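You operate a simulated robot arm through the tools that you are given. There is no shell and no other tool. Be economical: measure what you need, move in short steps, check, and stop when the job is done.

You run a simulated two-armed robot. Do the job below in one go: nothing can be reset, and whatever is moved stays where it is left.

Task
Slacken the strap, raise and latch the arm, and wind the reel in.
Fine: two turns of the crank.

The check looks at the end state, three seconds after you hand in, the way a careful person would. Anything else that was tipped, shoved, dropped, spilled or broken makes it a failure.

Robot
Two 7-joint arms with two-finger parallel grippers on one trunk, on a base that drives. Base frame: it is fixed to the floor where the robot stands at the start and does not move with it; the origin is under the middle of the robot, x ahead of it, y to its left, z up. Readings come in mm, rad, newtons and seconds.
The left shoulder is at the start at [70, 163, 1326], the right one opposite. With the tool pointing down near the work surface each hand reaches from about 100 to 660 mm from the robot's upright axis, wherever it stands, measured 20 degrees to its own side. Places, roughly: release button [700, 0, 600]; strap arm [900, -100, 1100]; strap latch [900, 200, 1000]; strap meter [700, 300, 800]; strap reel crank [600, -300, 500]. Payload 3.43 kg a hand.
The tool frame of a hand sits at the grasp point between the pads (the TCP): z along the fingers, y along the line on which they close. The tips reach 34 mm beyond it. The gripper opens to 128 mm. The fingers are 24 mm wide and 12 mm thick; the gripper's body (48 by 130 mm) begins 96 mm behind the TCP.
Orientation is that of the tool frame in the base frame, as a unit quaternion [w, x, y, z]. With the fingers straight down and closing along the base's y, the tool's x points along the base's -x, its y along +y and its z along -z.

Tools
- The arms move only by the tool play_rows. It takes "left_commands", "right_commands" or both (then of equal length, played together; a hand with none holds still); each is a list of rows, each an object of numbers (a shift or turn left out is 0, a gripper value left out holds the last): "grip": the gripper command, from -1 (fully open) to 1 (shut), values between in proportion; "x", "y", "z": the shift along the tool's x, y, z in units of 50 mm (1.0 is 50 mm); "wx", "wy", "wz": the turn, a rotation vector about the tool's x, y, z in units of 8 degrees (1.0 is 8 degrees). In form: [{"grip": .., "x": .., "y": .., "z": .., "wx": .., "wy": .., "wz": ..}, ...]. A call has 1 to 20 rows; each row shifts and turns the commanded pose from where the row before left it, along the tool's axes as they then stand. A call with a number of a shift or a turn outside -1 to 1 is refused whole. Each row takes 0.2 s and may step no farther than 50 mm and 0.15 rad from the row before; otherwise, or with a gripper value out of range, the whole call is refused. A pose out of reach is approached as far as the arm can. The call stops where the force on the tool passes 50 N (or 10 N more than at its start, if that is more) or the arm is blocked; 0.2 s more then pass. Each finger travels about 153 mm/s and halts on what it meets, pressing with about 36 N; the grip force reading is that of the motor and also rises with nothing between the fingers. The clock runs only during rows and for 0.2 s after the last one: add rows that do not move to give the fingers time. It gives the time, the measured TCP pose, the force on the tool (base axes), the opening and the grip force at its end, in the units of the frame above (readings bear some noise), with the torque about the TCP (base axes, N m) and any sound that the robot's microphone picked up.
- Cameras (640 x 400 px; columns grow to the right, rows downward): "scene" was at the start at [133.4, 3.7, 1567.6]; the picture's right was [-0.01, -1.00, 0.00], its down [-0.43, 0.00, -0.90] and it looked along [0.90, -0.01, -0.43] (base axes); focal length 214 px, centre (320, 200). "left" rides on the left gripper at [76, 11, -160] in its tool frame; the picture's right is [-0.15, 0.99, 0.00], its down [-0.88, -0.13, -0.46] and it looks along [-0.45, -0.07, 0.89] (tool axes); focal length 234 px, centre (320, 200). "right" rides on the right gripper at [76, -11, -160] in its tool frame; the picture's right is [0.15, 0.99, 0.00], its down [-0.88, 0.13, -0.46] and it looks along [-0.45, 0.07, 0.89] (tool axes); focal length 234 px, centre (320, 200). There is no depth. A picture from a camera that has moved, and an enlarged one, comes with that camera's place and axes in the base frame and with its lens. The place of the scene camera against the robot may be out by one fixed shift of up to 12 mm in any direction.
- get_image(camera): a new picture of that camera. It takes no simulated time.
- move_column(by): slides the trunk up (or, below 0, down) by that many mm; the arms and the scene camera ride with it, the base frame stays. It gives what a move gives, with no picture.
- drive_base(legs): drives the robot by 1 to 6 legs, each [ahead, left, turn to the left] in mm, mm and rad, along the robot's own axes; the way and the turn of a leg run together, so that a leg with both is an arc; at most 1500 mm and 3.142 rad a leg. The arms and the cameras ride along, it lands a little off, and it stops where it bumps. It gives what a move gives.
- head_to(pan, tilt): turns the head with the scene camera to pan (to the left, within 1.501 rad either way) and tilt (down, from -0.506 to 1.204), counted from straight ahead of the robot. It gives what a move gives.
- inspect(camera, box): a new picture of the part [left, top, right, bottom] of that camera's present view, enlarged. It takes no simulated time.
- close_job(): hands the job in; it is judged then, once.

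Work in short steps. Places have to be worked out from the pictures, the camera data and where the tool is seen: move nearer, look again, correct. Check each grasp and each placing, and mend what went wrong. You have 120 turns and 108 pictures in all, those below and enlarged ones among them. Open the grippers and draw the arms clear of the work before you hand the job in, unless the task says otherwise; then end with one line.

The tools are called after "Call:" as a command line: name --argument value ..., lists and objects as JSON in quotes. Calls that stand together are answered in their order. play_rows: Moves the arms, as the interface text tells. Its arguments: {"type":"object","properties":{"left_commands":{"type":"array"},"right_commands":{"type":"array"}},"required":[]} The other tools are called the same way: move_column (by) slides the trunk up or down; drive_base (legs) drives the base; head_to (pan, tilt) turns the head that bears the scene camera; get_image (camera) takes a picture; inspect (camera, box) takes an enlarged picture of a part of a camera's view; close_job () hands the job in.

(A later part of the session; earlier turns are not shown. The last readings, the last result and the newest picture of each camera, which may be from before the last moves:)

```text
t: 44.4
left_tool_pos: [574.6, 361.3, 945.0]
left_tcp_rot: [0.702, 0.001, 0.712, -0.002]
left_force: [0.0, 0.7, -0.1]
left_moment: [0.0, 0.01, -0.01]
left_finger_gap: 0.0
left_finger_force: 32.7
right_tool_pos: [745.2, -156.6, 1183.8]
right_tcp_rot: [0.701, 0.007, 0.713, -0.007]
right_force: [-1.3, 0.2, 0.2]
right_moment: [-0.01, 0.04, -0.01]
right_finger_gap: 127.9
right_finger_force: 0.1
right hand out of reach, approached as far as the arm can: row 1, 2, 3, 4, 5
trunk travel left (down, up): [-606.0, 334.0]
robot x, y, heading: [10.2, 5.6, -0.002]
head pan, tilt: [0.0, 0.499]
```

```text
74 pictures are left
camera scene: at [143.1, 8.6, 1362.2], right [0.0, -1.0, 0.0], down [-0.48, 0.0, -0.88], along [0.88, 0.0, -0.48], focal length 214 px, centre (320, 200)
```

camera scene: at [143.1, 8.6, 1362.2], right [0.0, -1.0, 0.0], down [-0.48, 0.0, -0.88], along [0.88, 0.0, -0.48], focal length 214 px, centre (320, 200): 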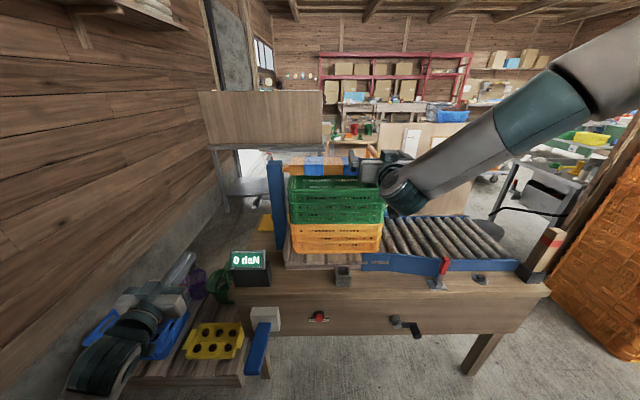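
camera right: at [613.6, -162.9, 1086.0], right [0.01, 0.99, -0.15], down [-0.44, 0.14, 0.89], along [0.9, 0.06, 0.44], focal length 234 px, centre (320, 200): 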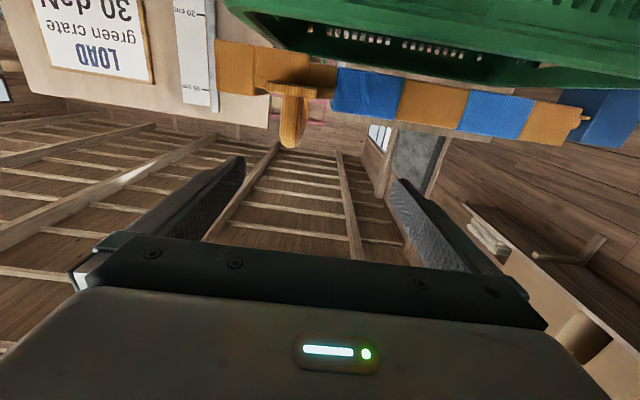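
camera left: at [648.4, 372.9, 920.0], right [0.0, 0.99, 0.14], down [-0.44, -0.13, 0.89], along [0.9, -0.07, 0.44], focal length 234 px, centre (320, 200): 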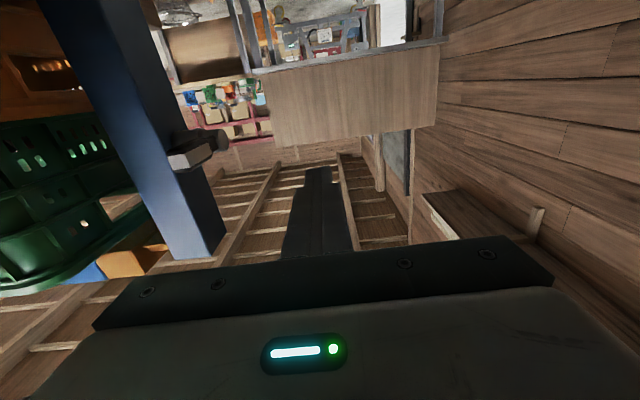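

The elbow sits high, so a forward-pointing tool hits a wrist limit. I raise the trunk 150 mm, pitch the right hand 40° downward and drive 150 mm ahead (rotation about base x stays easy for lifting later).

Call:
move_column --by 150

Call:
play_rows --right_commands '[{"wy": 1}, {"wy": 1}, {"wy": 1}, {"wy": 1}, {"wy": 1}, {}]'

Call:
drive_base --legs '[[130, 0, 0]]'

Call:
get_image --camera "right"

```text
t: 46.1
left_tool_pos: [573.7, 361.4, 1094.1]
left_tcp_rot: [0.701, 0.001, 0.713, -0.002]
left_force: [0.5, 0.2, 0.5]
left_moment: [0.0, -0.01, 0.05]
left_finger_gap: 0.0
left_finger_force: 32.8
right_tool_pos: [743.5, -156.7, 1333.1]
right_tcp_rot: [0.7, 0.006, 0.714, -0.007]
right_force: [0.4, 0.1, -1.0]
right_moment: [-0.03, 0.0, -0.05]
right_finger_gap: 128.2
right_finger_force: 0.0
trunk travel left (down, up): [-756.0, 184.0]
robot x, y, heading: [8.9, -2.7, -0.004]
head pan, tilt: [0.0, 0.499]
```

```text
t: 47.5
left_tool_pos: [574.3, 361.4, 1096.4]
left_tcp_rot: [0.702, 0.001, 0.712, -0.002]
left_force: [-0.5, -0.8, 0.8]
left_moment: [-0.03, 0.0, 0.02]
left_finger_gap: 0.0
left_finger_force: 32.8
right_tool_pos: [743.6, -156.7, 1334.0]
right_tcp_rot: [0.414, 0.009, 0.91, -0.004]
right_force: [-0.6, 0.5, -0.3]
right_moment: [0.0, 0.02, 0.0]
right_finger_gap: 127.8
right_finger_force: 0.0
trunk travel left (down, up): [-756.0, 184.0]
robot x, y, heading: [11.6, 5.0, -0.002]
head pan, tilt: [0.0, 0.499]
```

```text
t: 48.8
left_tool_pos: [704.1, 359.8, 1094.9]
left_tcp_rot: [0.701, 0.002, 0.713, -0.003]
left_force: [-0.6, -0.3, 0.2]
left_moment: [0.01, 0.02, 0.02]
left_finger_gap: 0.2
left_finger_force: 33.4
right_tool_pos: [872.6, -159.6, 1334.9]
right_tcp_rot: [0.415, 0.01, 0.91, -0.004]
right_force: [-0.3, -0.9, 0.3]
right_moment: [0.0, 0.0, 0.06]
right_finger_gap: 128.0
right_finger_force: 0.1
trunk travel left (down, up): [-756.0, 184.0]
robot x, y, heading: [139.6, 3.2, -0.006]
head pan, tilt: [0.0, 0.499]
```

```text
73 pictures are left
camera right: at [700.6, -165.6, 1382.3], right [-0.07, 0.99, -0.11], down [0.24, 0.13, 0.96], along [0.97, 0.04, -0.24], focal length 234 px, centre (320, 200)
```

right: 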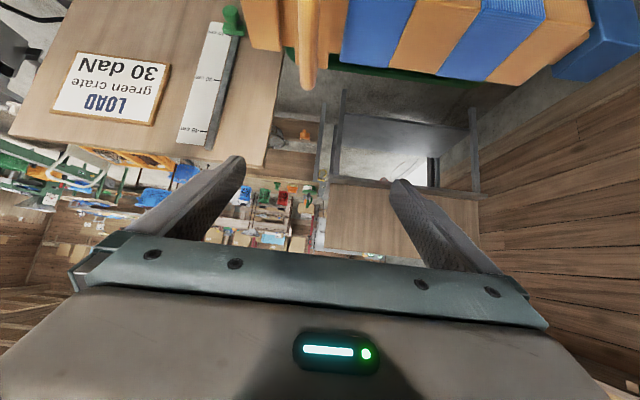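

Now reachable. I go down to just above the arch, aligned at y≈-188.

Call:
play_rows --right_commands '[{"x": 0.63, "y": -0.187, "z": 0.65}, {"x": 0.63, "y": -0.187, "z": 0.65}, {"x": 0.63, "y": -0.187, "z": 0.65}, {}, {}]'

Call:
get_image --camera "right"

Call:
get_image --camera "scene"

```text
t: 50.0
left_tool_pos: [706.0, 359.2, 1094.8]
left_tcp_rot: [0.701, 0.002, 0.713, -0.003]
left_force: [0.0, 0.5, 0.3]
left_moment: [0.03, 0.01, 0.03]
left_finger_gap: 0.0
left_finger_force: 33.1
right_tool_pos: [886.5, -187.1, 1198.9]
right_tcp_rot: [0.414, 0.01, 0.91, -0.005]
right_force: [-0.7, -0.8, 0.4]
right_moment: [0.01, 0.01, -0.02]
right_finger_gap: 128.0
right_finger_force: 0.0
trunk travel left (down, up): [-756.0, 184.0]
robot x, y, heading: [142.7, 5.2, -0.003]
head pan, tilt: [0.0, 0.499]
```

```text
72 pictures are left
camera right: at [714.2, -194.0, 1247.6], right [-0.07, 0.99, -0.11], down [0.24, 0.12, 0.96], along [0.97, 0.04, -0.24], focal length 234 px, centre (320, 200)
```

right: 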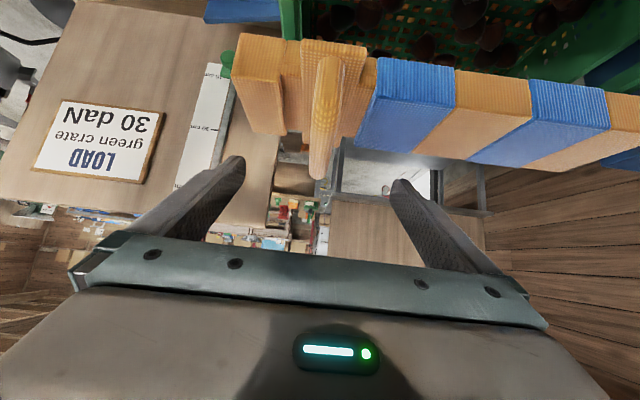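

```text
71 pictures are left
camera scene: at [273.7, 7.7, 1512.2], right [0.0, -1.0, 0.0], down [-0.48, 0.0, -0.88], along [0.88, 0.0, -0.48], focal length 214 px, centre (320, 200)
```

scene: 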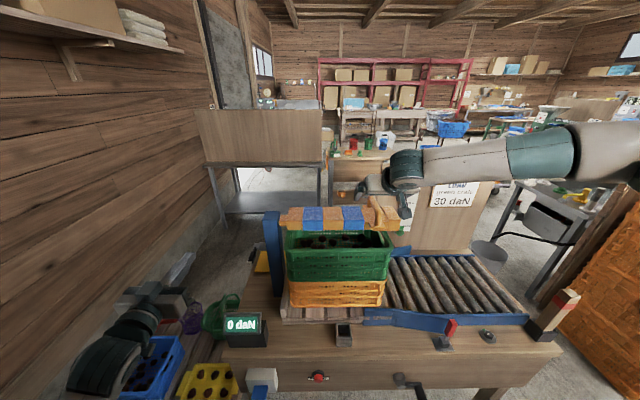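

Arch is centred between the fingers. Descend 52 mm and close.

Call:
play_rows --right_commands '[{"x": 0.4, "z": 0.35}, {"x": 0.38, "z": 0.33}, {}, {"grip": 1}, {}, {}, {}, {}]'

Call:
get_image --camera "right"

Call:
inspect --camera "scene" --box '[255, 160, 465, 290]'

```text
t: 51.8
left_tool_pos: [705.2, 356.5, 1095.3]
left_tcp_rot: [0.702, 0.003, 0.713, -0.003]
left_force: [-0.5, 0.3, -0.4]
left_moment: [-0.01, -0.01, -0.02]
left_finger_gap: 0.1
left_finger_force: 33.2
right_tool_pos: [884.6, -190.4, 1147.9]
right_tcp_rot: [0.414, 0.011, 0.91, -0.005]
right_force: [1.4, -12.3, 2.0]
right_moment: [-0.32, 0.01, 1.45]
right_finger_gap: 22.6
right_finger_force: 44.9
trunk travel left (down, up): [-756.0, 184.0]
robot x, y, heading: [140.9, 3.0, -0.005]
head pan, tilt: [0.0, 0.499]
```

```text
70 pictures are left
camera right: at [712.9, -196.6, 1195.5], right [-0.07, 0.99, -0.11], down [0.24, 0.12, 0.96], along [0.97, 0.04, -0.24], focal length 234 px, centre (320, 200)
```

right: 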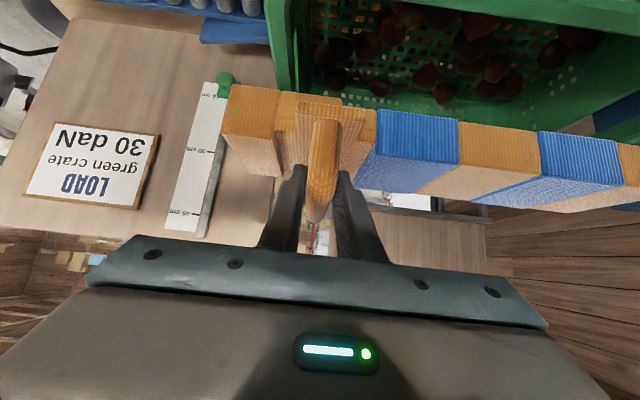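

```text
3.05 times, centred on (360, 225) of scene
camera zoom: at [273.4, 4.9, 1512.3], right [-0.01, -1.0, 0.0], down [-0.48, 0.0, -0.88], along [0.88, 0.0, -0.48], focal length 654 px, centre (198, 124)
```

zoom: 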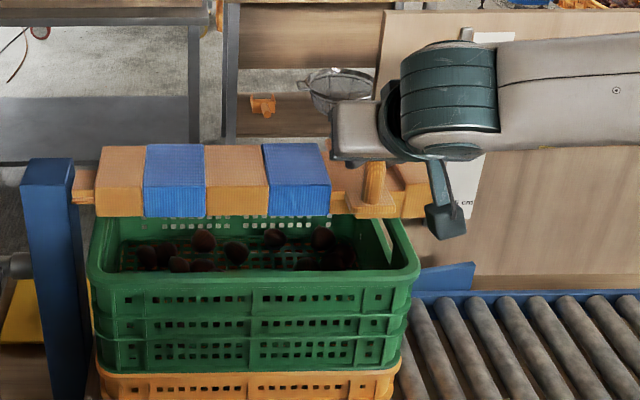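

Good grip (22.6 mm on the bar). I begin lifting along an arc about the post pivot, turning the tool with the boom – 12° first, watching forces.

Call:
play_rows --right_commands '[{"x": -0.356, "y": 0.118, "z": -0.31, "wx": 0.328, "wz": -0.378}, {"x": -0.356, "y": 0.118, "z": -0.31, "wx": 0.328, "wz": -0.378}, {"x": -0.356, "y": 0.118, "z": -0.31, "wx": 0.328, "wz": -0.378}, {}]'

Call:
get_image --camera "scene"

```text
t: 52.8
left_tool_pos: [703.5, 355.0, 1097.2]
left_tcp_rot: [0.703, 0.003, 0.712, -0.002]
left_force: [1.0, 0.3, -0.2]
left_moment: [0.01, 0.04, 0.02]
left_finger_gap: 0.2
left_finger_force: 33.0
right_tool_pos: [884.1, -169.5, 1217.3]
right_tcp_rot: [0.412, -0.031, 0.905, -0.1]
right_force: [-8.8, -19.9, 4.4]
right_moment: [-0.27, 1.34, 1.01]
right_finger_gap: 22.5
right_finger_force: 44.7
trunk travel left (down, up): [-756.0, 184.0]
robot x, y, heading: [141.0, 1.8, -0.007]
head pan, tilt: [0.0, 0.499]
```

```text
68 pictures are left
camera scene: at [271.0, 2.9, 1512.6], right [-0.01, -1.0, 0.0], down [-0.48, 0.01, -0.88], along [0.88, 0.0, -0.48], focal length 214 px, centre (320, 200)
```

scene: 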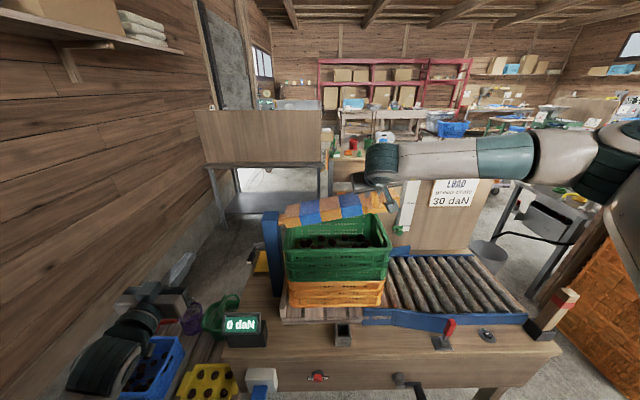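

It hinges as expected; slight side force suggests a somewhat bigger radius, so I use less y. Continue 20°.

Call:
play_rows --right_commands '[{"x": -0.366, "y": 0.06, "z": -0.318, "wx": 0.328, "wz": -0.378}, {"x": -0.366, "y": 0.08, "z": -0.318, "wx": 0.328, "wz": -0.378}, {"x": -0.366, "y": 0.08, "z": -0.318, "wx": 0.328, "wz": -0.378}, {"x": -0.366, "y": 0.09, "z": -0.318, "wx": 0.328, "wz": -0.378}, {"x": -0.366, "y": 0.09, "z": -0.318, "wx": 0.328, "wz": -0.378}, {}]'

Call:
get_image --camera "scene"

```text
t: 54.2
left_tool_pos: [701.8, 360.2, 1096.3]
left_tcp_rot: [0.702, 0.002, 0.713, -0.003]
left_force: [0.3, 0.1, 1.2]
left_moment: [0.01, 0.01, -0.01]
left_finger_gap: 0.0
left_finger_force: 33.3
right_tool_pos: [882.7, -101.2, 1324.7]
right_tcp_rot: [0.395, -0.106, 0.876, -0.255]
right_force: [-20.9, 4.1, -7.3]
right_moment: [0.05, 0.87, 1.35]
right_finger_gap: 22.1
right_finger_force: 44.5
trunk travel left (down, up): [-756.0, 184.0]
robot x, y, heading: [139.5, 2.8, -0.001]
head pan, tilt: [0.0, 0.499]
```

```text
67 pictures are left
camera scene: at [269.5, 8.6, 1512.6], right [0.0, -1.0, 0.0], down [-0.48, 0.0, -0.88], along [0.88, 0.0, -0.48], focal length 214 px, centre (320, 200)
```

scene: 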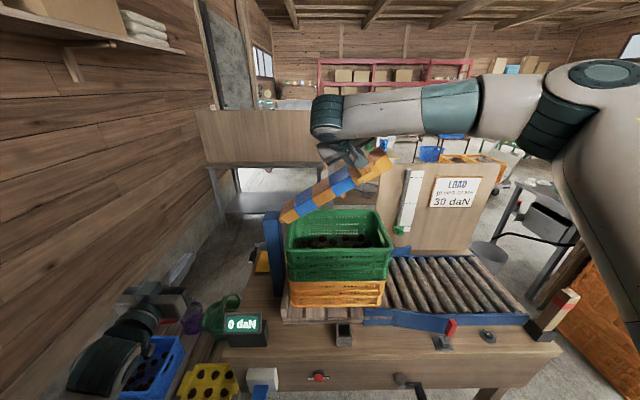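

About 32° raised. Continue 24° more, relaxing a little in x (force −21 N).

Call:
play_rows --right_commands '[{"x": -0.35, "y": 0.09, "z": -0.335, "wx": 0.328, "wz": -0.378}, {"x": -0.35, "y": 0.09, "z": -0.335, "wx": 0.328, "wz": -0.378}, {"x": -0.35, "y": 0.09, "z": -0.335, "wx": 0.328, "wz": -0.378}, {"x": -0.366, "y": 0.09, "z": -0.318, "wx": 0.328, "wz": -0.378}, {"x": -0.366, "y": 0.09, "z": -0.318, "wx": 0.328, "wz": -0.378}, {"x": -0.366, "y": 0.09, "z": -0.318, "wx": 0.328, "wz": -0.378}, {}]'

Call:
get_image --camera "scene"

```text
t: 56.0
left_tool_pos: [705.3, 359.0, 1096.3]
left_tcp_rot: [0.702, 0.001, 0.713, -0.002]
left_force: [1.0, -0.2, -0.4]
left_moment: [0.0, 0.03, 0.04]
left_finger_gap: 0.0
left_finger_force: 33.0
right_tool_pos: [882.0, 17.4, 1406.1]
right_tcp_rot: [0.356, -0.192, 0.808, -0.428]
right_force: [-3.1, 7.1, -7.5]
right_moment: [0.37, 0.06, -0.46]
right_finger_gap: 21.8
right_finger_force: 45.0
trunk travel left (down, up): [-756.0, 184.0]
robot x, y, heading: [137.7, 1.7, -0.006]
head pan, tilt: [0.0, 0.499]
stopped in row 7 (right hand): the force on the tool passed its limit at 51 N (the readings are from after the stop); the commanded pose is now the measured one
```

```text
66 pictures are left
camera scene: at [273.6, 7.9, 1513.0], right [0.0, -1.0, 0.0], down [-0.48, 0.0, -0.88], along [0.88, 0.0, -0.48], focal length 214 px, centre (320, 200)
```

scene: 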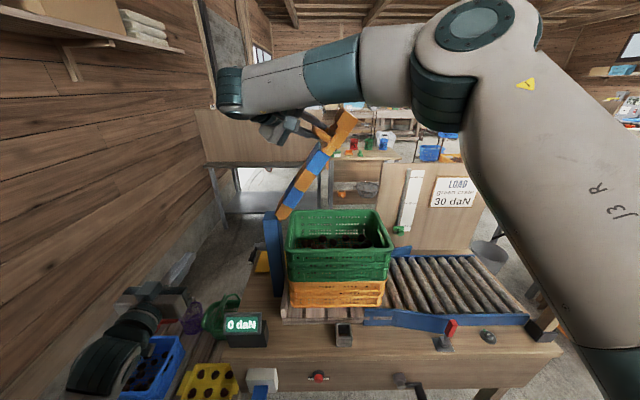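

The fitted circle gives pivot (y 148, z 1088), radius 344 mm; raised 57° so far. The stop may be the end stop or built-up error; I try another 4° gently.

Call:
play_rows --right_commands '[{"x": -0.178, "y": 0.05, "z": -0.154, "wx": 0.164, "wz": -0.189}, {"x": -0.178, "y": 0.05, "z": -0.154, "wx": 0.164, "wz": -0.189}, {}]'

Call:
inspect --camera "scene" --box '[200, 90, 370, 290]'

Call:
get_image --camera "left"

```text
t: 56.8
left_tool_pos: [704.7, 359.4, 1094.7]
left_tcp_rot: [0.701, 0.001, 0.713, -0.003]
left_force: [-0.4, 0.3, -0.1]
left_moment: [-0.01, -0.01, -0.01]
left_finger_gap: 0.1
left_finger_force: 33.6
right_tool_pos: [882.3, 38.1, 1415.4]
right_tcp_rot: [0.348, -0.205, 0.793, -0.457]
right_force: [-13.0, 2.8, -19.4]
right_moment: [-0.07, 0.54, -1.1]
right_finger_gap: 21.9
right_finger_force: 45.0
trunk travel left (down, up): [-756.0, 184.0]
robot x, y, heading: [138.9, 4.2, -0.004]
head pan, tilt: [0.0, 0.499]
```

```text
2.00 times, centred on (285, 190) of scene
camera zoom: at [273.0, 8.9, 1512.2], right [0.0, -1.0, 0.0], down [-0.48, 0.0, -0.88], along [0.88, 0.0, -0.48], focal length 429 px, centre (390, 220)
```

zoom: 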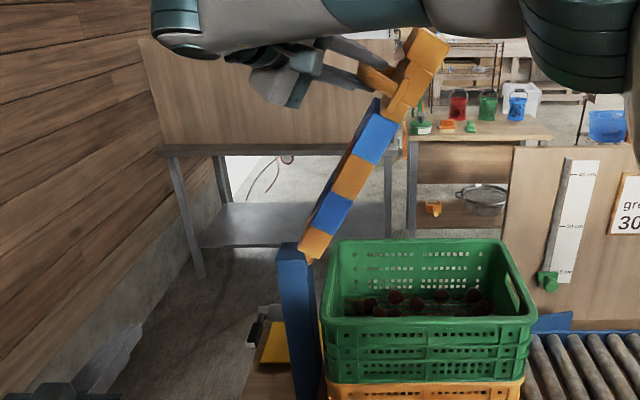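

```text
64 pictures are left
camera left: at [543.6, 371.5, 1021.6], right [0.01, 0.99, 0.14], down [-0.44, -0.13, 0.89], along [0.9, -0.07, 0.44], focal length 234 px, centre (320, 200)
```

left: 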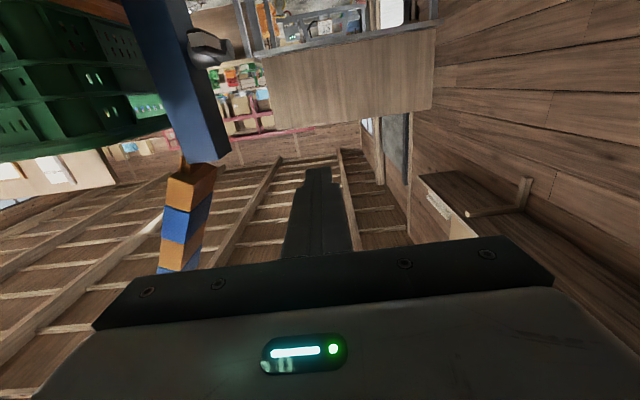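

Still moving freely (~61°). Continue in small steps.

Call:
play_rows --right_commands '[{"x": -0.168, "y": 0.05, "z": -0.165, "wx": 0.164, "wz": -0.189}, {"x": -0.168, "y": 0.05, "z": -0.165, "wx": 0.164, "wz": -0.189}, {"x": -0.168, "y": 0.05, "z": -0.165, "wx": 0.164, "wz": -0.189}, {"x": -0.178, "y": 0.05, "z": -0.154, "wx": 0.164, "wz": -0.189}, {}]'

Call:
inspect --camera "scene" --box '[200, 90, 370, 290]'

```text
t: 58.0
left_tool_pos: [704.3, 361.4, 1094.4]
left_tcp_rot: [0.702, 0.0, 0.712, -0.002]
left_force: [-0.1, 0.3, 0.3]
left_moment: [-0.01, -0.01, -0.01]
left_finger_gap: 0.0
left_finger_force: 33.2
right_tool_pos: [882.9, 85.0, 1428.7]
right_tcp_rot: [0.333, -0.229, 0.76, -0.509]
right_force: [-17.7, 5.0, -29.5]
right_moment: [0.31, -0.82, -0.06]
right_finger_gap: 21.9
right_finger_force: 44.5
trunk travel left (down, up): [-756.0, 184.0]
robot x, y, heading: [139.5, 3.6, -0.002]
head pan, tilt: [0.0, 0.499]
```

```text
2.00 times, centred on (285, 190) of scene
camera zoom: at [272.7, 9.7, 1512.2], right [0.0, -1.0, 0.0], down [-0.48, 0.0, -0.88], along [0.88, 0.0, -0.48], focal length 429 px, centre (390, 220)
```

zoom: 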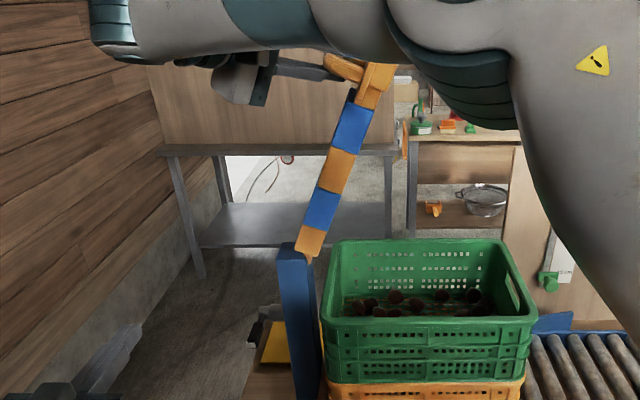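

At ~69°. Downward force means I'm pulling outward along the boom; I correct inward (+y tool) and back in x, and go 10° more.

Call:
play_rows --right_commands '[{"x": -0.13, "y": 0.15, "z": -0.17, "wx": 0.164, "wz": -0.189}, {"x": -0.16, "y": 0.07, "z": -0.165, "wx": 0.164, "wz": -0.189}, {"x": -0.168, "y": 0.06, "z": -0.16, "wx": 0.164, "wz": -0.189}, {"x": -0.168, "y": 0.06, "z": -0.16, "wx": 0.164, "wz": -0.189}, {"x": -0.168, "y": 0.06, "z": -0.16, "wx": 0.164, "wz": -0.189}, {}]'

Call:
inspect --camera "scene" --box '[200, 90, 370, 290]'

```text
t: 58.3
left_tool_pos: [702.9, 360.5, 1095.2]
left_tcp_rot: [0.701, 0.0, 0.713, -0.002]
left_force: [0.7, 0.4, -0.3]
left_moment: [0.01, -0.03, -0.01]
left_finger_gap: 0.0
left_finger_force: 33.1
right_tool_pos: [883.0, 83.3, 1427.5]
right_tcp_rot: [0.328, -0.228, 0.764, -0.506]
right_force: [-8.6, 5.2, -8.1]
right_moment: [0.39, -1.45, -0.3]
right_finger_gap: 21.8
right_finger_force: 44.6
trunk travel left (down, up): [-756.0, 184.0]
robot x, y, heading: [140.5, 6.2, 0.002]
head pan, tilt: [0.0, 0.499]
stopped in row 1 (right hand): the force on the tool passed its limit at 53 N (the readings are from after the stop); the commanded pose is now the measured one
```

```text
2.00 times, centred on (285, 190) of scene
camera zoom: at [271.7, 9.6, 1513.0], right [0.0, -1.0, 0.0], down [-0.48, 0.0, -0.88], along [0.88, 0.0, -0.48], focal length 429 px, centre (390, 220)
```

zoom: 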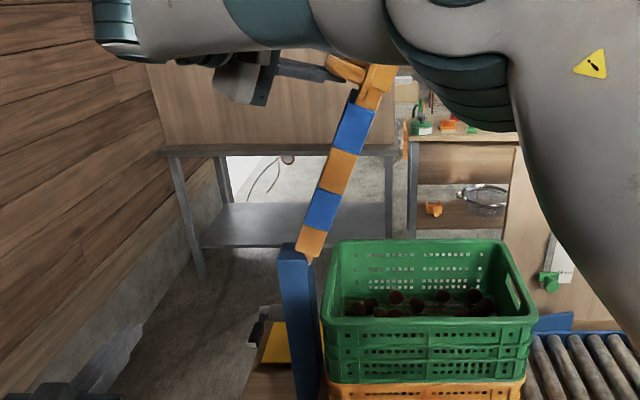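

Forces relaxed after the stop. I retry one small tangential step to tell end stop from misalignment.

Call:
play_rows --right_commands '[{"x": -0.168, "y": 0.06, "z": -0.16, "wx": 0.164, "wz": -0.189}, {"x": -0.168, "y": 0.06, "z": -0.16, "wx": 0.164, "wz": -0.189}, {}]'

```text
t: 58.7
left_tool_pos: [700.5, 362.9, 1095.5]
left_tcp_rot: [0.702, 0.0, 0.712, -0.002]
left_force: [-0.9, 0.1, -0.4]
left_moment: [0.01, -0.01, -0.01]
left_finger_gap: 0.0
left_finger_force: 32.8
right_tool_pos: [884.6, 80.8, 1426.5]
right_tcp_rot: [0.316, -0.231, 0.767, -0.508]
right_force: [-12.2, 5.3, -7.5]
right_moment: [0.36, -1.55, -0.42]
right_finger_gap: 22.6
right_finger_force: 45.1
trunk travel left (down, up): [-756.0, 184.0]
robot x, y, heading: [138.6, -0.4, -0.005]
head pan, tilt: [0.0, 0.499]
stopped in row 2 (right hand): the force on the tool passed its limit at 56 N (the readings are from after the stop); the commanded pose is now the measured one
```

The boom is at its end stop (~70°). Holding it with the right hand, I now study the latch with the left hand's camera, pitching it downward.

Call:
play_rows --left_commands '[{"wy": 1}, {"wy": 1}, {"wy": 1}, {"wy": 1}, {"wy": 1}, {}]'

Call:
get_image --camera "left"

Call:
inspect --camera "scene" --box '[220, 200, 320, 290]'

```text
t: 60.1
left_tool_pos: [701.7, 360.9, 1096.4]
left_tcp_rot: [0.416, 0.002, 0.91, -0.002]
left_force: [-0.8, -0.4, 0.7]
left_moment: [-0.01, 0.01, 0.01]
left_finger_gap: 0.0
left_finger_force: 32.3
right_tool_pos: [886.0, 81.2, 1427.8]
right_tcp_rot: [0.316, -0.23, 0.767, -0.509]
right_force: [-20.9, 1.8, -22.6]
right_moment: [0.06, -0.85, -1.47]
right_finger_gap: 22.6
right_finger_force: 44.7
trunk travel left (down, up): [-756.0, 184.0]
robot x, y, heading: [137.0, 5.1, -0.0]
head pan, tilt: [0.0, 0.499]
```

```text
61 pictures are left
camera left: at [530.9, 372.8, 1143.3], right [0.1, 0.99, 0.11], down [0.23, -0.13, 0.96], along [0.97, -0.07, -0.24], focal length 234 px, centre (320, 200)
```

left: 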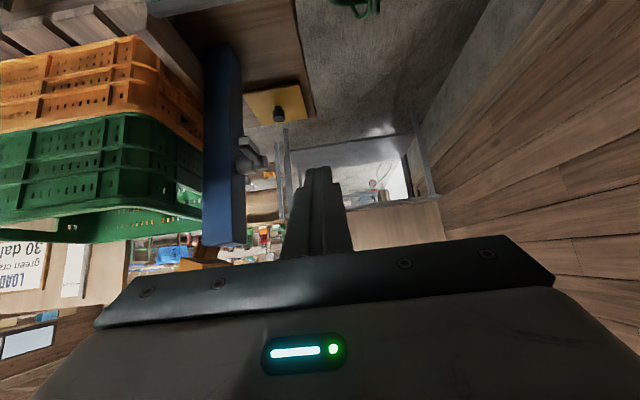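

```text
4.44 times, centred on (270, 245) of scene
camera zoom: at [270.1, 9.3, 1512.4], right [0.0, -1.0, 0.0], down [-0.48, 0.0, -0.88], along [0.88, 0.0, -0.48], focal length 953 px, centre (542, 0)
```

zoom: 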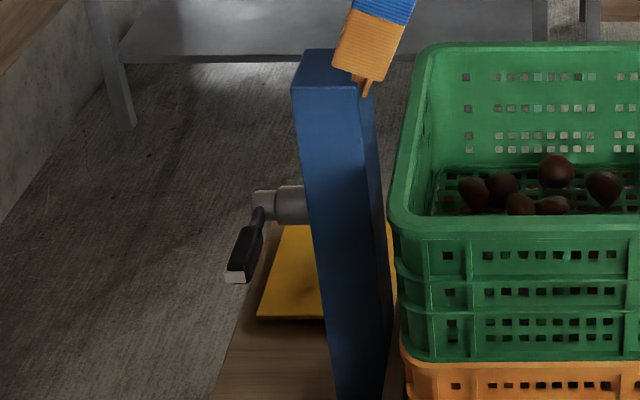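

The latch is a lever on a shaft along y at the post's left side, its arm pointing toward me. I zoom in from the left camera.

Call:
inspect --camera "left" --box '[190, 90, 310, 220]'

```text
3.08 times, centred on (250, 155) of left
camera zoom: at [530.9, 372.8, 1143.3], right [0.1, 0.99, 0.11], down [0.23, -0.13, 0.96], along [0.97, -0.07, -0.24], focal length 720 px, centre (535, 338)
```

zoom: 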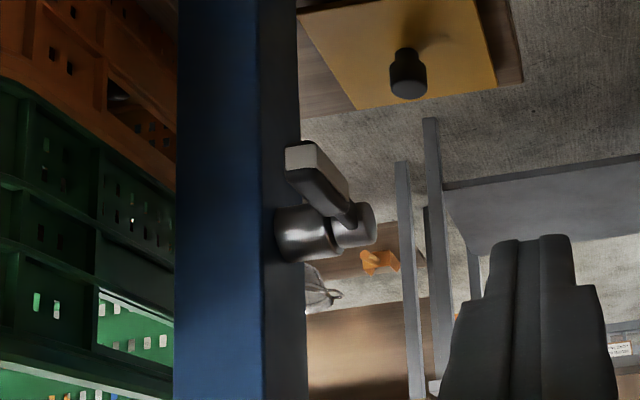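

Hub tip ≈[891, 248, 977], lever end ≈[805, 250, 987], so the lever is about horizontal. I bring the left fingertips just above the lever end and look.

Call:
play_rows --left_commands '[{"x": -0.04, "y": -0.7, "z": 0.565}, {"x": -0.04, "y": -0.7, "z": 0.565}, {"x": -0.04, "y": -0.7, "z": 0.4}, {}]'

Call:
get_image --camera "left"

Call:
inspect --camera "scene" --box '[220, 200, 320, 290]'

```text
t: 61.1
left_tool_pos: [761.9, 255.4, 1050.0]
left_tcp_rot: [0.416, 0.002, 0.909, -0.002]
left_force: [1.1, 0.0, 0.1]
left_moment: [-0.03, -0.01, 0.0]
left_finger_gap: 0.1
left_finger_force: 32.8
right_tool_pos: [884.2, 81.8, 1427.9]
right_tcp_rot: [0.317, -0.231, 0.767, -0.509]
right_force: [-21.9, 3.5, -22.9]
right_moment: [0.14, -1.18, -0.37]
right_finger_gap: 22.3
right_finger_force: 44.6
trunk travel left (down, up): [-756.0, 184.0]
robot x, y, heading: [142.8, 0.2, -0.0]
head pan, tilt: [0.0, 0.499]
```

```text
58 pictures are left
camera left: at [590.8, 266.4, 1097.0], right [0.1, 0.99, 0.11], down [0.23, -0.13, 0.96], along [0.97, -0.07, -0.24], focal length 234 px, centre (320, 200)
```

left: 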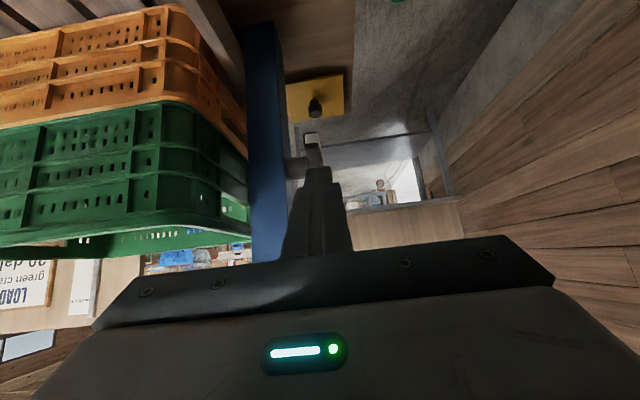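

```text
4.44 times, centred on (270, 245) of scene
camera zoom: at [269.9, 9.6, 1512.5], right [0.0, -1.0, 0.0], down [-0.48, 0.0, -0.88], along [0.88, 0.0, -0.48], focal length 953 px, centre (542, 0)
```

zoom: 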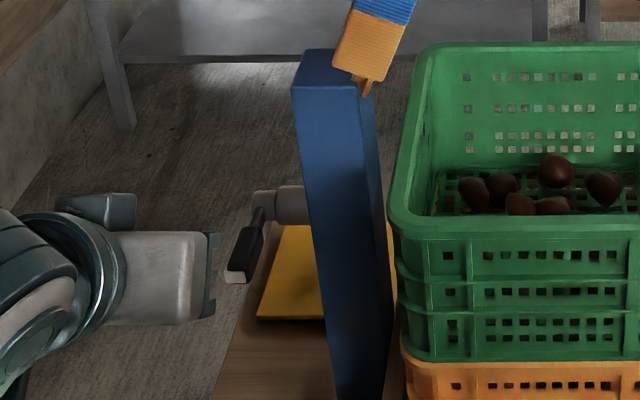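

Lever end at ≈[805, 248, 980]. I place the closed tips above it and press down in 10 mm steps, watching the force.

Call:
play_rows --left_commands '[{"x": -0.12, "y": -0.12, "z": 0.69}, {"x": 0.15, "z": 0.13}, {"x": 0.15, "z": 0.13}, {"x": 0.15, "z": 0.13}, {"x": 0.15, "z": 0.13}, {}]'

Call:
get_image --camera "left"

Call:
inspect --camera "scene" --box '[220, 200, 320, 290]'

```text
t: 62.5
left_tool_pos: [793.1, 250.7, 993.3]
left_tcp_rot: [0.416, 0.001, 0.909, -0.001]
left_force: [0.4, 0.3, 0.0]
left_moment: [0.01, 0.01, -0.02]
left_finger_gap: 0.0
left_finger_force: 32.8
right_tool_pos: [885.9, 82.1, 1427.2]
right_tcp_rot: [0.317, -0.23, 0.767, -0.509]
right_force: [-21.5, 4.2, -22.9]
right_moment: [0.11, -1.24, -0.21]
right_finger_gap: 22.6
right_finger_force: 45.1
trunk travel left (down, up): [-756.0, 184.0]
robot x, y, heading: [140.6, 5.1, 0.001]
head pan, tilt: [0.0, 0.499]
```

```text
56 pictures are left
camera left: at [622.3, 261.3, 1040.0], right [0.1, 0.99, 0.11], down [0.23, -0.13, 0.96], along [0.97, -0.07, -0.24], focal length 234 px, centre (320, 200)
```

left: 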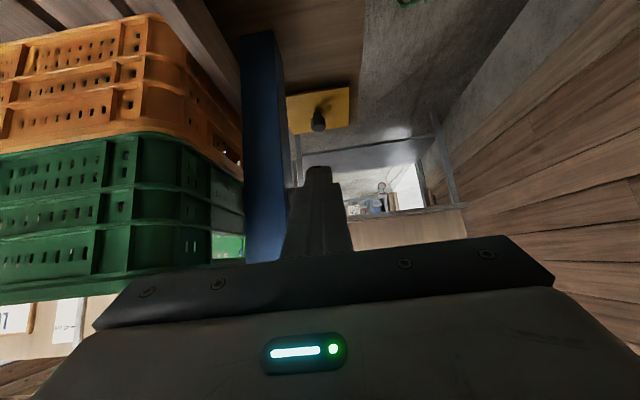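

```text
4.44 times, centred on (270, 245) of scene
camera zoom: at [270.0, 9.8, 1512.5], right [0.0, -1.0, 0.0], down [-0.48, 0.0, -0.88], along [0.88, 0.0, -0.48], focal length 953 px, centre (542, 0)
```

zoom: 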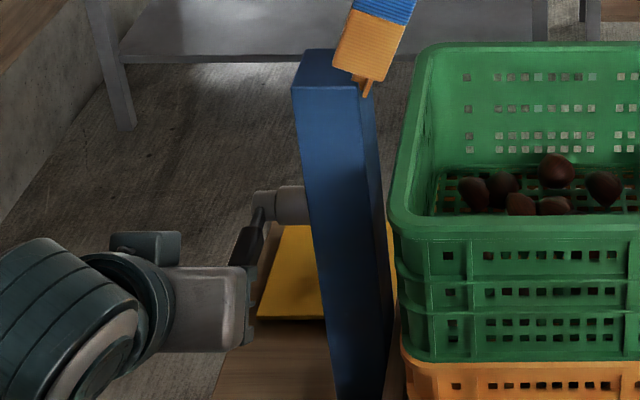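

Re-solving, lever end is [820, 247, 969] and hub [910, 249, 965]: the tips are right at its end. I go up, forward 30 mm, and press down.

Call:
play_rows --left_commands '[{"x": -0.53, "z": -0.46}, {"x": -0.2, "z": -0.18}, {"x": -0.39, "z": 0.45}, {"x": 0.15, "z": 0.13}, {"x": 0.15, "z": 0.13}, {"x": 0.15, "z": 0.13}, {"x": 0.15, "z": 0.13}, {}]'

Call:
get_image --camera "left"

Call:
inspect --camera "scene" --box '[220, 200, 320, 290]'

```text
t: 64.3
left_tool_pos: [823.2, 250.2, 1002.7]
left_tcp_rot: [0.418, 0.001, 0.909, -0.003]
left_force: [-0.5, 0.6, 2.8]
left_moment: [0.02, -0.07, -0.04]
left_finger_gap: 0.0
left_finger_force: 33.0
right_tool_pos: [884.8, 81.4, 1427.2]
right_tcp_rot: [0.316, -0.231, 0.766, -0.509]
right_force: [-20.1, 3.4, -22.9]
right_moment: [0.14, -1.05, -0.81]
right_finger_gap: 22.5
right_finger_force: 44.8
trunk travel left (down, up): [-756.0, 184.0]
robot x, y, heading: [138.4, 3.3, -0.0]
head pan, tilt: [0.0, 0.499]
```

```text
54 pictures are left
camera left: at [652.6, 261.6, 1049.4], right [0.1, 0.99, 0.11], down [0.23, -0.13, 0.96], along [0.97, -0.07, -0.24], focal length 234 px, centre (320, 200)
```

left: 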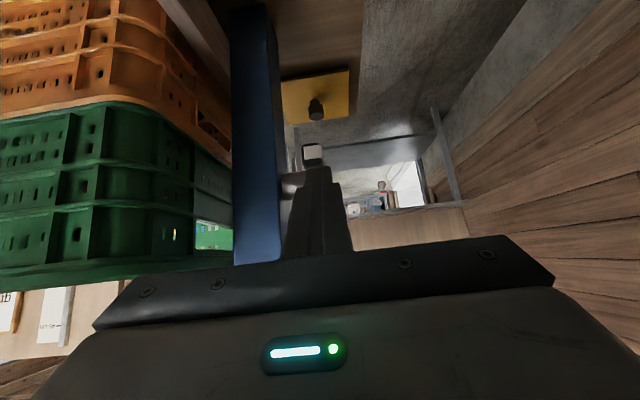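

```text
4.44 times, centred on (270, 245) of scene
camera zoom: at [270.1, 9.7, 1512.5], right [0.0, -1.0, 0.0], down [-0.48, 0.0, -0.88], along [0.88, 0.0, -0.48], focal length 953 px, centre (542, 0)
```

zoom: 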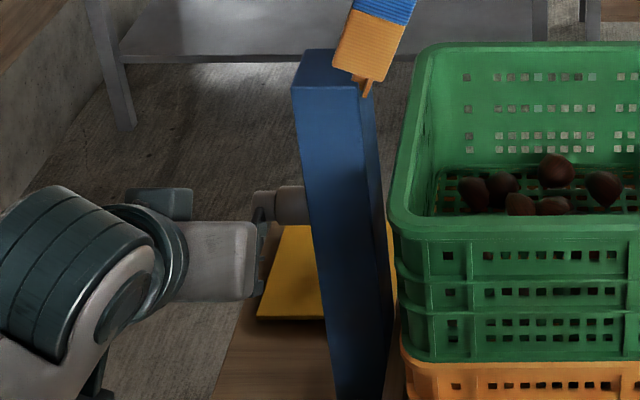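

Now in contact on top (2.8 N up). I press down gently further.

Call:
play_rows --left_commands '[{"x": 0.15, "z": 0.13}, {"x": 0.15, "z": 0.13}, {"x": 0.15, "z": 0.13}, {}]'

Call:
get_image --camera "left"

```text
t: 64.8
left_tool_pos: [824.3, 249.7, 1000.9]
left_tcp_rot: [0.428, 0.0, 0.904, -0.002]
left_force: [-0.6, -0.6, 8.3]
left_moment: [-0.03, -0.15, 0.03]
left_finger_gap: 0.0
left_finger_force: 33.3
right_tool_pos: [886.1, 81.1, 1427.7]
right_tcp_rot: [0.318, -0.231, 0.767, -0.507]
right_force: [-7.4, 0.9, -0.3]
right_moment: [0.02, -1.72, 0.32]
right_finger_gap: 22.4
right_finger_force: 44.6
trunk travel left (down, up): [-756.0, 184.0]
robot x, y, heading: [139.8, 1.7, 0.004]
head pan, tilt: [0.0, 0.499]
stopped in row 2 (left hand): the force on the tool passed its limit at 58 N (the readings are from after the stop); the commanded pose is now the measured one
```

```text
52 pictures are left
camera left: at [653.1, 261.3, 1044.4], right [0.1, 0.99, 0.11], down [0.2, -0.13, 0.97], along [0.97, -0.07, -0.21], focal length 234 px, centre (320, 200)
```

left: 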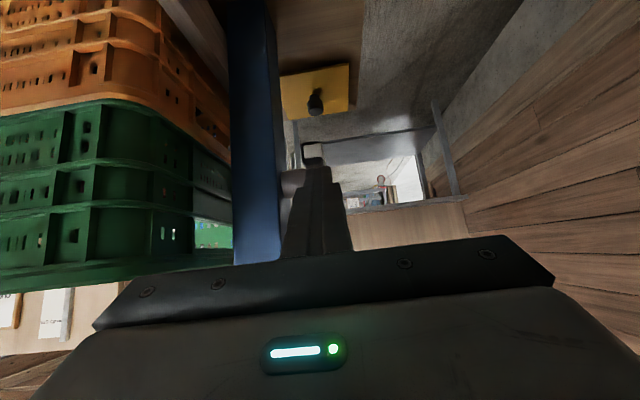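

It's blocked downward, so the lever must swing up. I back off, level the tool, drop below the lever's height and will come in underneath.

Call:
play_rows --left_commands '[{"x": -0.15, "z": -0.13}, {"x": 0.4, "z": -0.46}, {"x": 0.4, "z": -0.46}, {"wy": -1}, {"wy": -1}, {"wy": -1}, {"wy": -1}, {"wy": -0.9}, {"x": 0.7}, {"x": 0.7}, {}]'

Call:
get_image --camera "left"

```text
t: 67.2
left_tool_pos: [763.6, 250.4, 938.2]
left_tcp_rot: [0.705, 0.001, 0.709, -0.002]
left_force: [0.3, 0.4, 1.7]
left_moment: [0.0, 0.0, -0.01]
left_finger_gap: 0.2
left_finger_force: 33.1
right_tool_pos: [885.2, 80.9, 1428.2]
right_tcp_rot: [0.317, -0.232, 0.767, -0.507]
right_force: [-9.6, -3.3, 5.2]
right_moment: [0.02, -1.03, -1.46]
right_finger_gap: 22.6
right_finger_force: 44.7
trunk travel left (down, up): [-756.0, 184.0]
robot x, y, heading: [141.3, 5.0, -0.006]
head pan, tilt: [0.0, 0.499]
```

```text
51 pictures are left
camera left: at [602.4, 260.4, 864.0], right [0.0, 0.99, 0.14], down [-0.45, -0.13, 0.88], along [0.89, -0.07, 0.45], focal length 234 px, centre (320, 200)
```

left: 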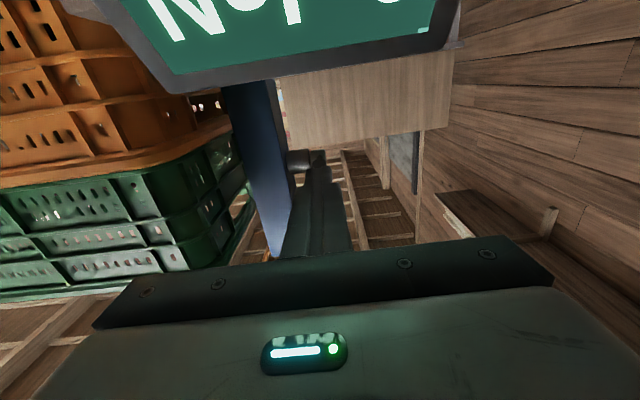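

The strap meter's top (z≈866) is close under the wrist camera. I pitch the hand 12° down so the body rides higher, then slide the tips under the lever.

Call:
play_rows --left_commands '[{"wy": 0.75}, {"wy": 0.75}, {"x": -0.065, "z": 0.4}, {"x": -0.065, "z": 0.4}, {"z": 0.3}, {}]'

Call:
get_image --camera "left"

Call:
get_image --camera "scene"

```text
t: 68.6
left_tool_pos: [818.6, 250.5, 931.4]
left_tcp_rot: [0.627, 0.0, 0.779, -0.002]
left_force: [0.5, -0.2, 0.1]
left_moment: [0.05, -0.01, 0.0]
left_finger_gap: 0.1
left_finger_force: 32.2
right_tool_pos: [886.1, 81.5, 1426.2]
right_tcp_rot: [0.317, -0.231, 0.767, -0.507]
right_force: [-8.0, -3.3, 6.1]
right_moment: [-0.02, -1.42, -0.55]
right_finger_gap: 22.3
right_finger_force: 45.2
trunk travel left (down, up): [-756.0, 184.0]
robot x, y, heading: [142.2, 8.3, -0.001]
head pan, tilt: [0.0, 0.499]
```

```text
50 pictures are left
camera left: at [646.4, 260.7, 891.6], right [0.03, 0.99, 0.14], down [-0.26, -0.13, 0.96], along [0.97, -0.07, 0.25], focal length 234 px, centre (320, 200)
```

left: 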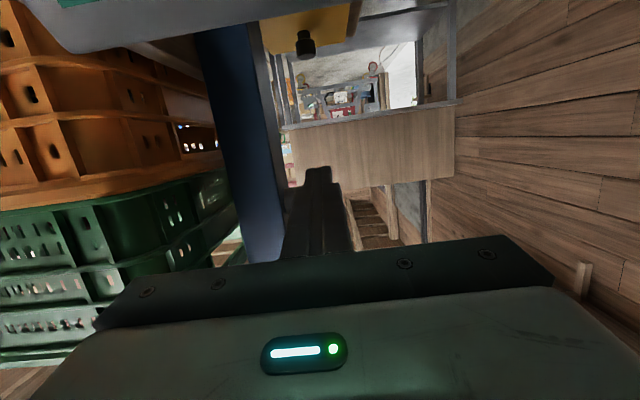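

```text
49 pictures are left
camera scene: at [269.3, 7.7, 1512.6], right [0.0, -1.0, 0.0], down [-0.48, 0.0, -0.88], along [0.88, 0.0, -0.48], focal length 214 px, centre (320, 200)
```

scene: 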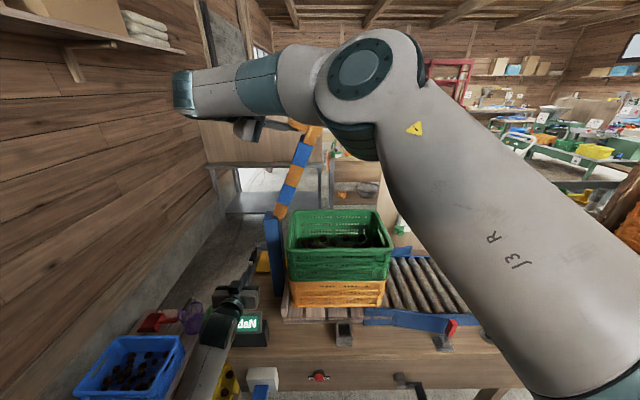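

Tips are under the lever. I lift in 10 mm steps.

Call:
play_rows --left_commands '[{"x": -0.196, "z": -0.042}, {"x": -0.196, "z": -0.042}, {"x": -0.196, "z": -0.042}, {"x": -0.196, "z": -0.042}, {"x": -0.196, "z": -0.02}, {"x": -0.196, "z": -0.02}, {}]'

Call:
get_image --camera "left"

Call:
inspect --camera "scene" --box '[220, 200, 320, 290]'

```text
t: 70.2
left_tool_pos: [820.7, 248.7, 993.2]
left_tcp_rot: [0.628, 0.0, 0.778, -0.002]
left_force: [-0.5, -0.9, -0.2]
left_moment: [-0.01, 0.02, -0.01]
left_finger_gap: 0.0
left_finger_force: 32.3
right_tool_pos: [885.1, 80.6, 1427.6]
right_tcp_rot: [0.317, -0.232, 0.767, -0.507]
right_force: [-7.9, -3.2, 7.3]
right_moment: [0.0, -1.44, -0.56]
right_finger_gap: 22.5
right_finger_force: 44.7
trunk travel left (down, up): [-756.0, 184.0]
robot x, y, heading: [142.2, 5.8, -0.002]
head pan, tilt: [0.0, 0.499]
```

```text
48 pictures are left
camera left: at [648.3, 260.5, 952.5], right [0.03, 0.99, 0.14], down [-0.26, -0.13, 0.96], along [0.97, -0.07, 0.25], focal length 234 px, centre (320, 200)
```

left: 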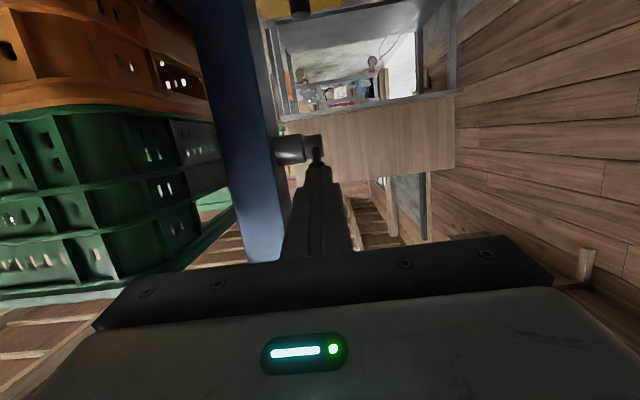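

```text
4.44 times, centred on (270, 245) of scene
camera zoom: at [269.4, 7.7, 1512.6], right [0.0, -1.0, 0.0], down [-0.48, 0.0, -0.88], along [0.88, 0.0, -0.48], focal length 953 px, centre (542, 0)
```

zoom: 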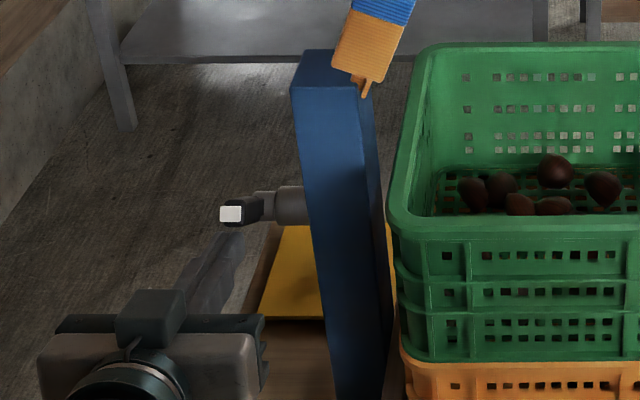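

The lever is swinging up freely. I continue upward and forward following its arc.

Call:
play_rows --left_commands '[{"x": -0.217, "z": 0.055}, {"x": -0.217, "z": 0.055}, {"x": -0.217, "z": 0.055}, {"x": -0.14, "z": 0.175}, {"x": -0.14, "z": 0.175}, {"x": -0.043, "z": 0.195}, {}]'

Call:
get_image --camera "left"

Call:
inspect --camera "scene" --box '[220, 180, 320, 270]'

```text
t: 71.8
left_tool_pos: [866.5, 250.8, 1031.5]
left_tcp_rot: [0.627, 0.0, 0.779, -0.001]
left_force: [-0.2, -0.1, -0.7]
left_moment: [0.02, 0.02, 0.0]
left_finger_gap: 0.0
left_finger_force: 33.1
right_tool_pos: [886.2, 81.2, 1427.2]
right_tcp_rot: [0.316, -0.232, 0.767, -0.508]
right_force: [-6.6, -3.4, 8.8]
right_moment: [-0.04, -1.45, -0.65]
right_finger_gap: 22.7
right_finger_force: 45.4
trunk travel left (down, up): [-756.0, 184.0]
robot x, y, heading: [143.5, 5.5, -0.003]
head pan, tilt: [0.0, 0.499]
```

```text
46 pictures are left
camera left: at [693.8, 260.6, 992.5], right [0.03, 0.99, 0.14], down [-0.26, -0.13, 0.96], along [0.97, -0.07, 0.25], focal length 234 px, centre (320, 200)
```

left: 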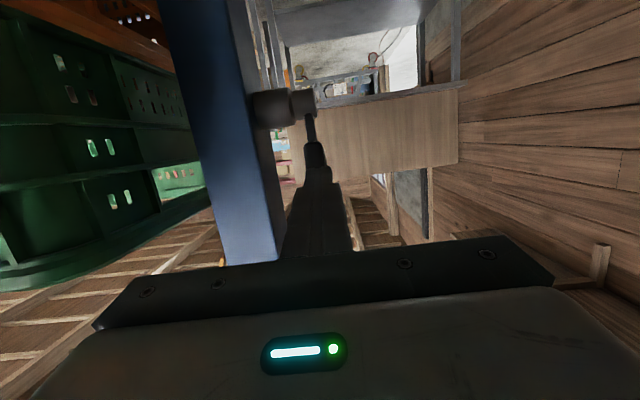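

```text
4.44 times, centred on (270, 225) of scene
camera zoom: at [269.4, 7.6, 1512.6], right [0.0, -1.0, 0.0], down [-0.48, 0.0, -0.88], along [0.88, 0.0, -0.48], focal length 953 px, centre (542, 89)
```

zoom: 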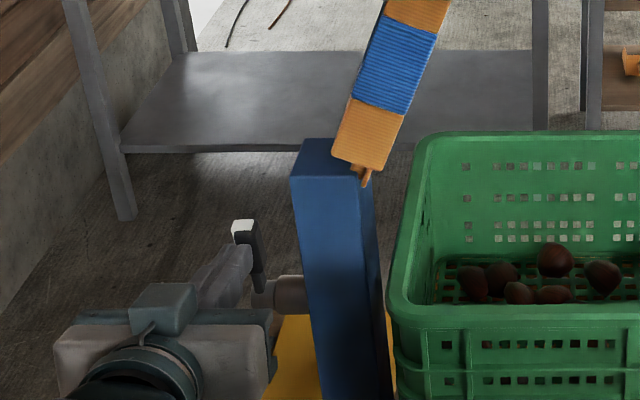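

Lever nearly upright, no sound yet. I push forward a bit more until it stops or clicks.

Call:
play_rows --left_commands '[{"x": -0.043, "z": 0.195}, {"x": -0.043, "z": 0.195}, {"x": -0.043, "z": 0.195}, {}]'

Call:
inspect --camera "scene" --box '[220, 180, 320, 270]'

```text
t: 72.4
left_tool_pos: [879.2, 249.0, 1031.4]
left_tcp_rot: [0.627, 0.001, 0.779, -0.002]
left_force: [-22.3, -0.4, 1.8]
left_moment: [0.22, -0.16, -0.02]
left_finger_gap: 0.1
left_finger_force: 33.1
right_tool_pos: [885.0, 81.8, 1427.6]
right_tcp_rot: [0.319, -0.233, 0.767, -0.506]
right_force: [-0.1, -1.8, -2.2]
right_moment: [-0.1, -1.88, -0.01]
right_finger_gap: 22.6
right_finger_force: 44.9
trunk travel left (down, up): [-756.0, 184.0]
robot x, y, heading: [136.0, 3.1, -0.001]
head pan, tilt: [0.0, 0.499]
stopped in row 2 (left hand): the force on the tool passed its limit at 63 N (the readings are from after the stop); the commanded pose is now the measured one
```

```text
4.44 times, centred on (270, 225) of scene
camera zoom: at [267.8, 7.9, 1512.5], right [0.0, -1.0, 0.0], down [-0.48, 0.0, -0.88], along [0.88, 0.0, -0.48], focal length 953 px, centre (542, 89)
```

zoom: 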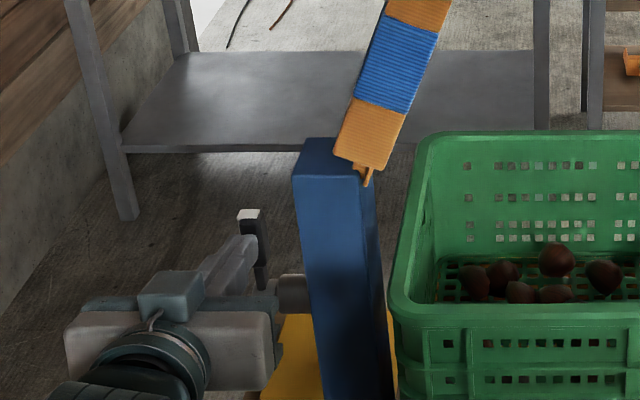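

Lever is upright against its stop. I back the left hand straight off, then test the latch by easing the right hand slightly down the arc.

Call:
play_rows --left_commands '[{"x": 0.1, "z": -0.5}, {"x": 0.2, "z": -0.9}, {"x": 0.2, "z": -0.9}, {"y": 0.8}, {"y": 0.8}, {}]'

Call:
play_rows --right_commands '[{"x": 0.085, "y": -0.025, "z": 0.077, "wx": -0.082, "wz": 0.095}, {"x": 0.085, "y": -0.025, "z": 0.077, "wx": -0.082, "wz": 0.095}, {}]'

Call:
inspect --camera "scene" --box '[210, 90, 350, 270]'

```text
t: 73.8
left_tool_pos: [763.6, 331.0, 1030.9]
left_tcp_rot: [0.627, 0.0, 0.779, -0.003]
left_force: [-0.1, -0.2, 0.2]
left_moment: [0.01, 0.01, 0.0]
left_finger_gap: 0.2
left_finger_force: 33.6
right_tool_pos: [884.8, 82.4, 1427.0]
right_tcp_rot: [0.318, -0.232, 0.767, -0.507]
right_force: [-14.7, -0.8, 2.9]
right_moment: [-0.05, -1.19, -1.03]
right_finger_gap: 22.7
right_finger_force: 44.8
trunk travel left (down, up): [-756.0, 184.0]
robot x, y, heading: [141.0, 6.7, -0.005]
head pan, tilt: [0.0, 0.499]
```

```text
t: 74.6
left_tool_pos: [764.6, 331.0, 1030.5]
left_tcp_rot: [0.627, 0.0, 0.779, -0.002]
left_force: [0.0, -0.5, 0.6]
left_moment: [-0.03, 0.02, -0.03]
left_finger_gap: 0.2
left_finger_force: 33.0
right_tool_pos: [885.7, 70.6, 1424.5]
right_tcp_rot: [0.324, -0.226, 0.775, -0.493]
right_force: [-9.0, -1.4, 6.7]
right_moment: [-0.08, -2.05, 0.48]
right_finger_gap: 22.5
right_finger_force: 45.1
trunk travel left (down, up): [-756.0, 184.0]
robot x, y, heading: [137.0, 4.9, -0.001]
head pan, tilt: [0.0, 0.499]
```

```text
2.22 times, centred on (280, 180) of scene
camera zoom: at [268.5, 8.5, 1512.7], right [0.0, -1.0, 0.0], down [-0.48, 0.0, -0.88], along [0.88, 0.0, -0.48], focal length 477 px, centre (409, 244)
```

zoom: 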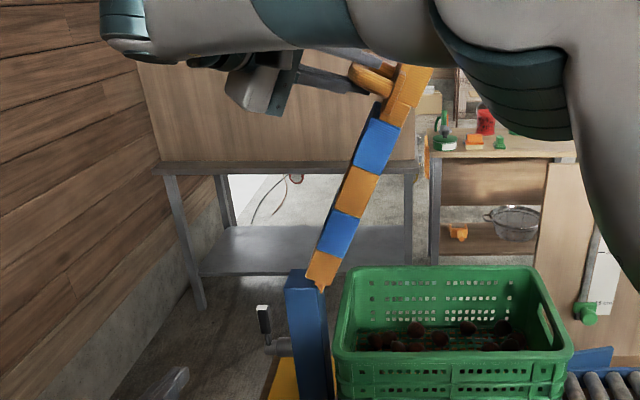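

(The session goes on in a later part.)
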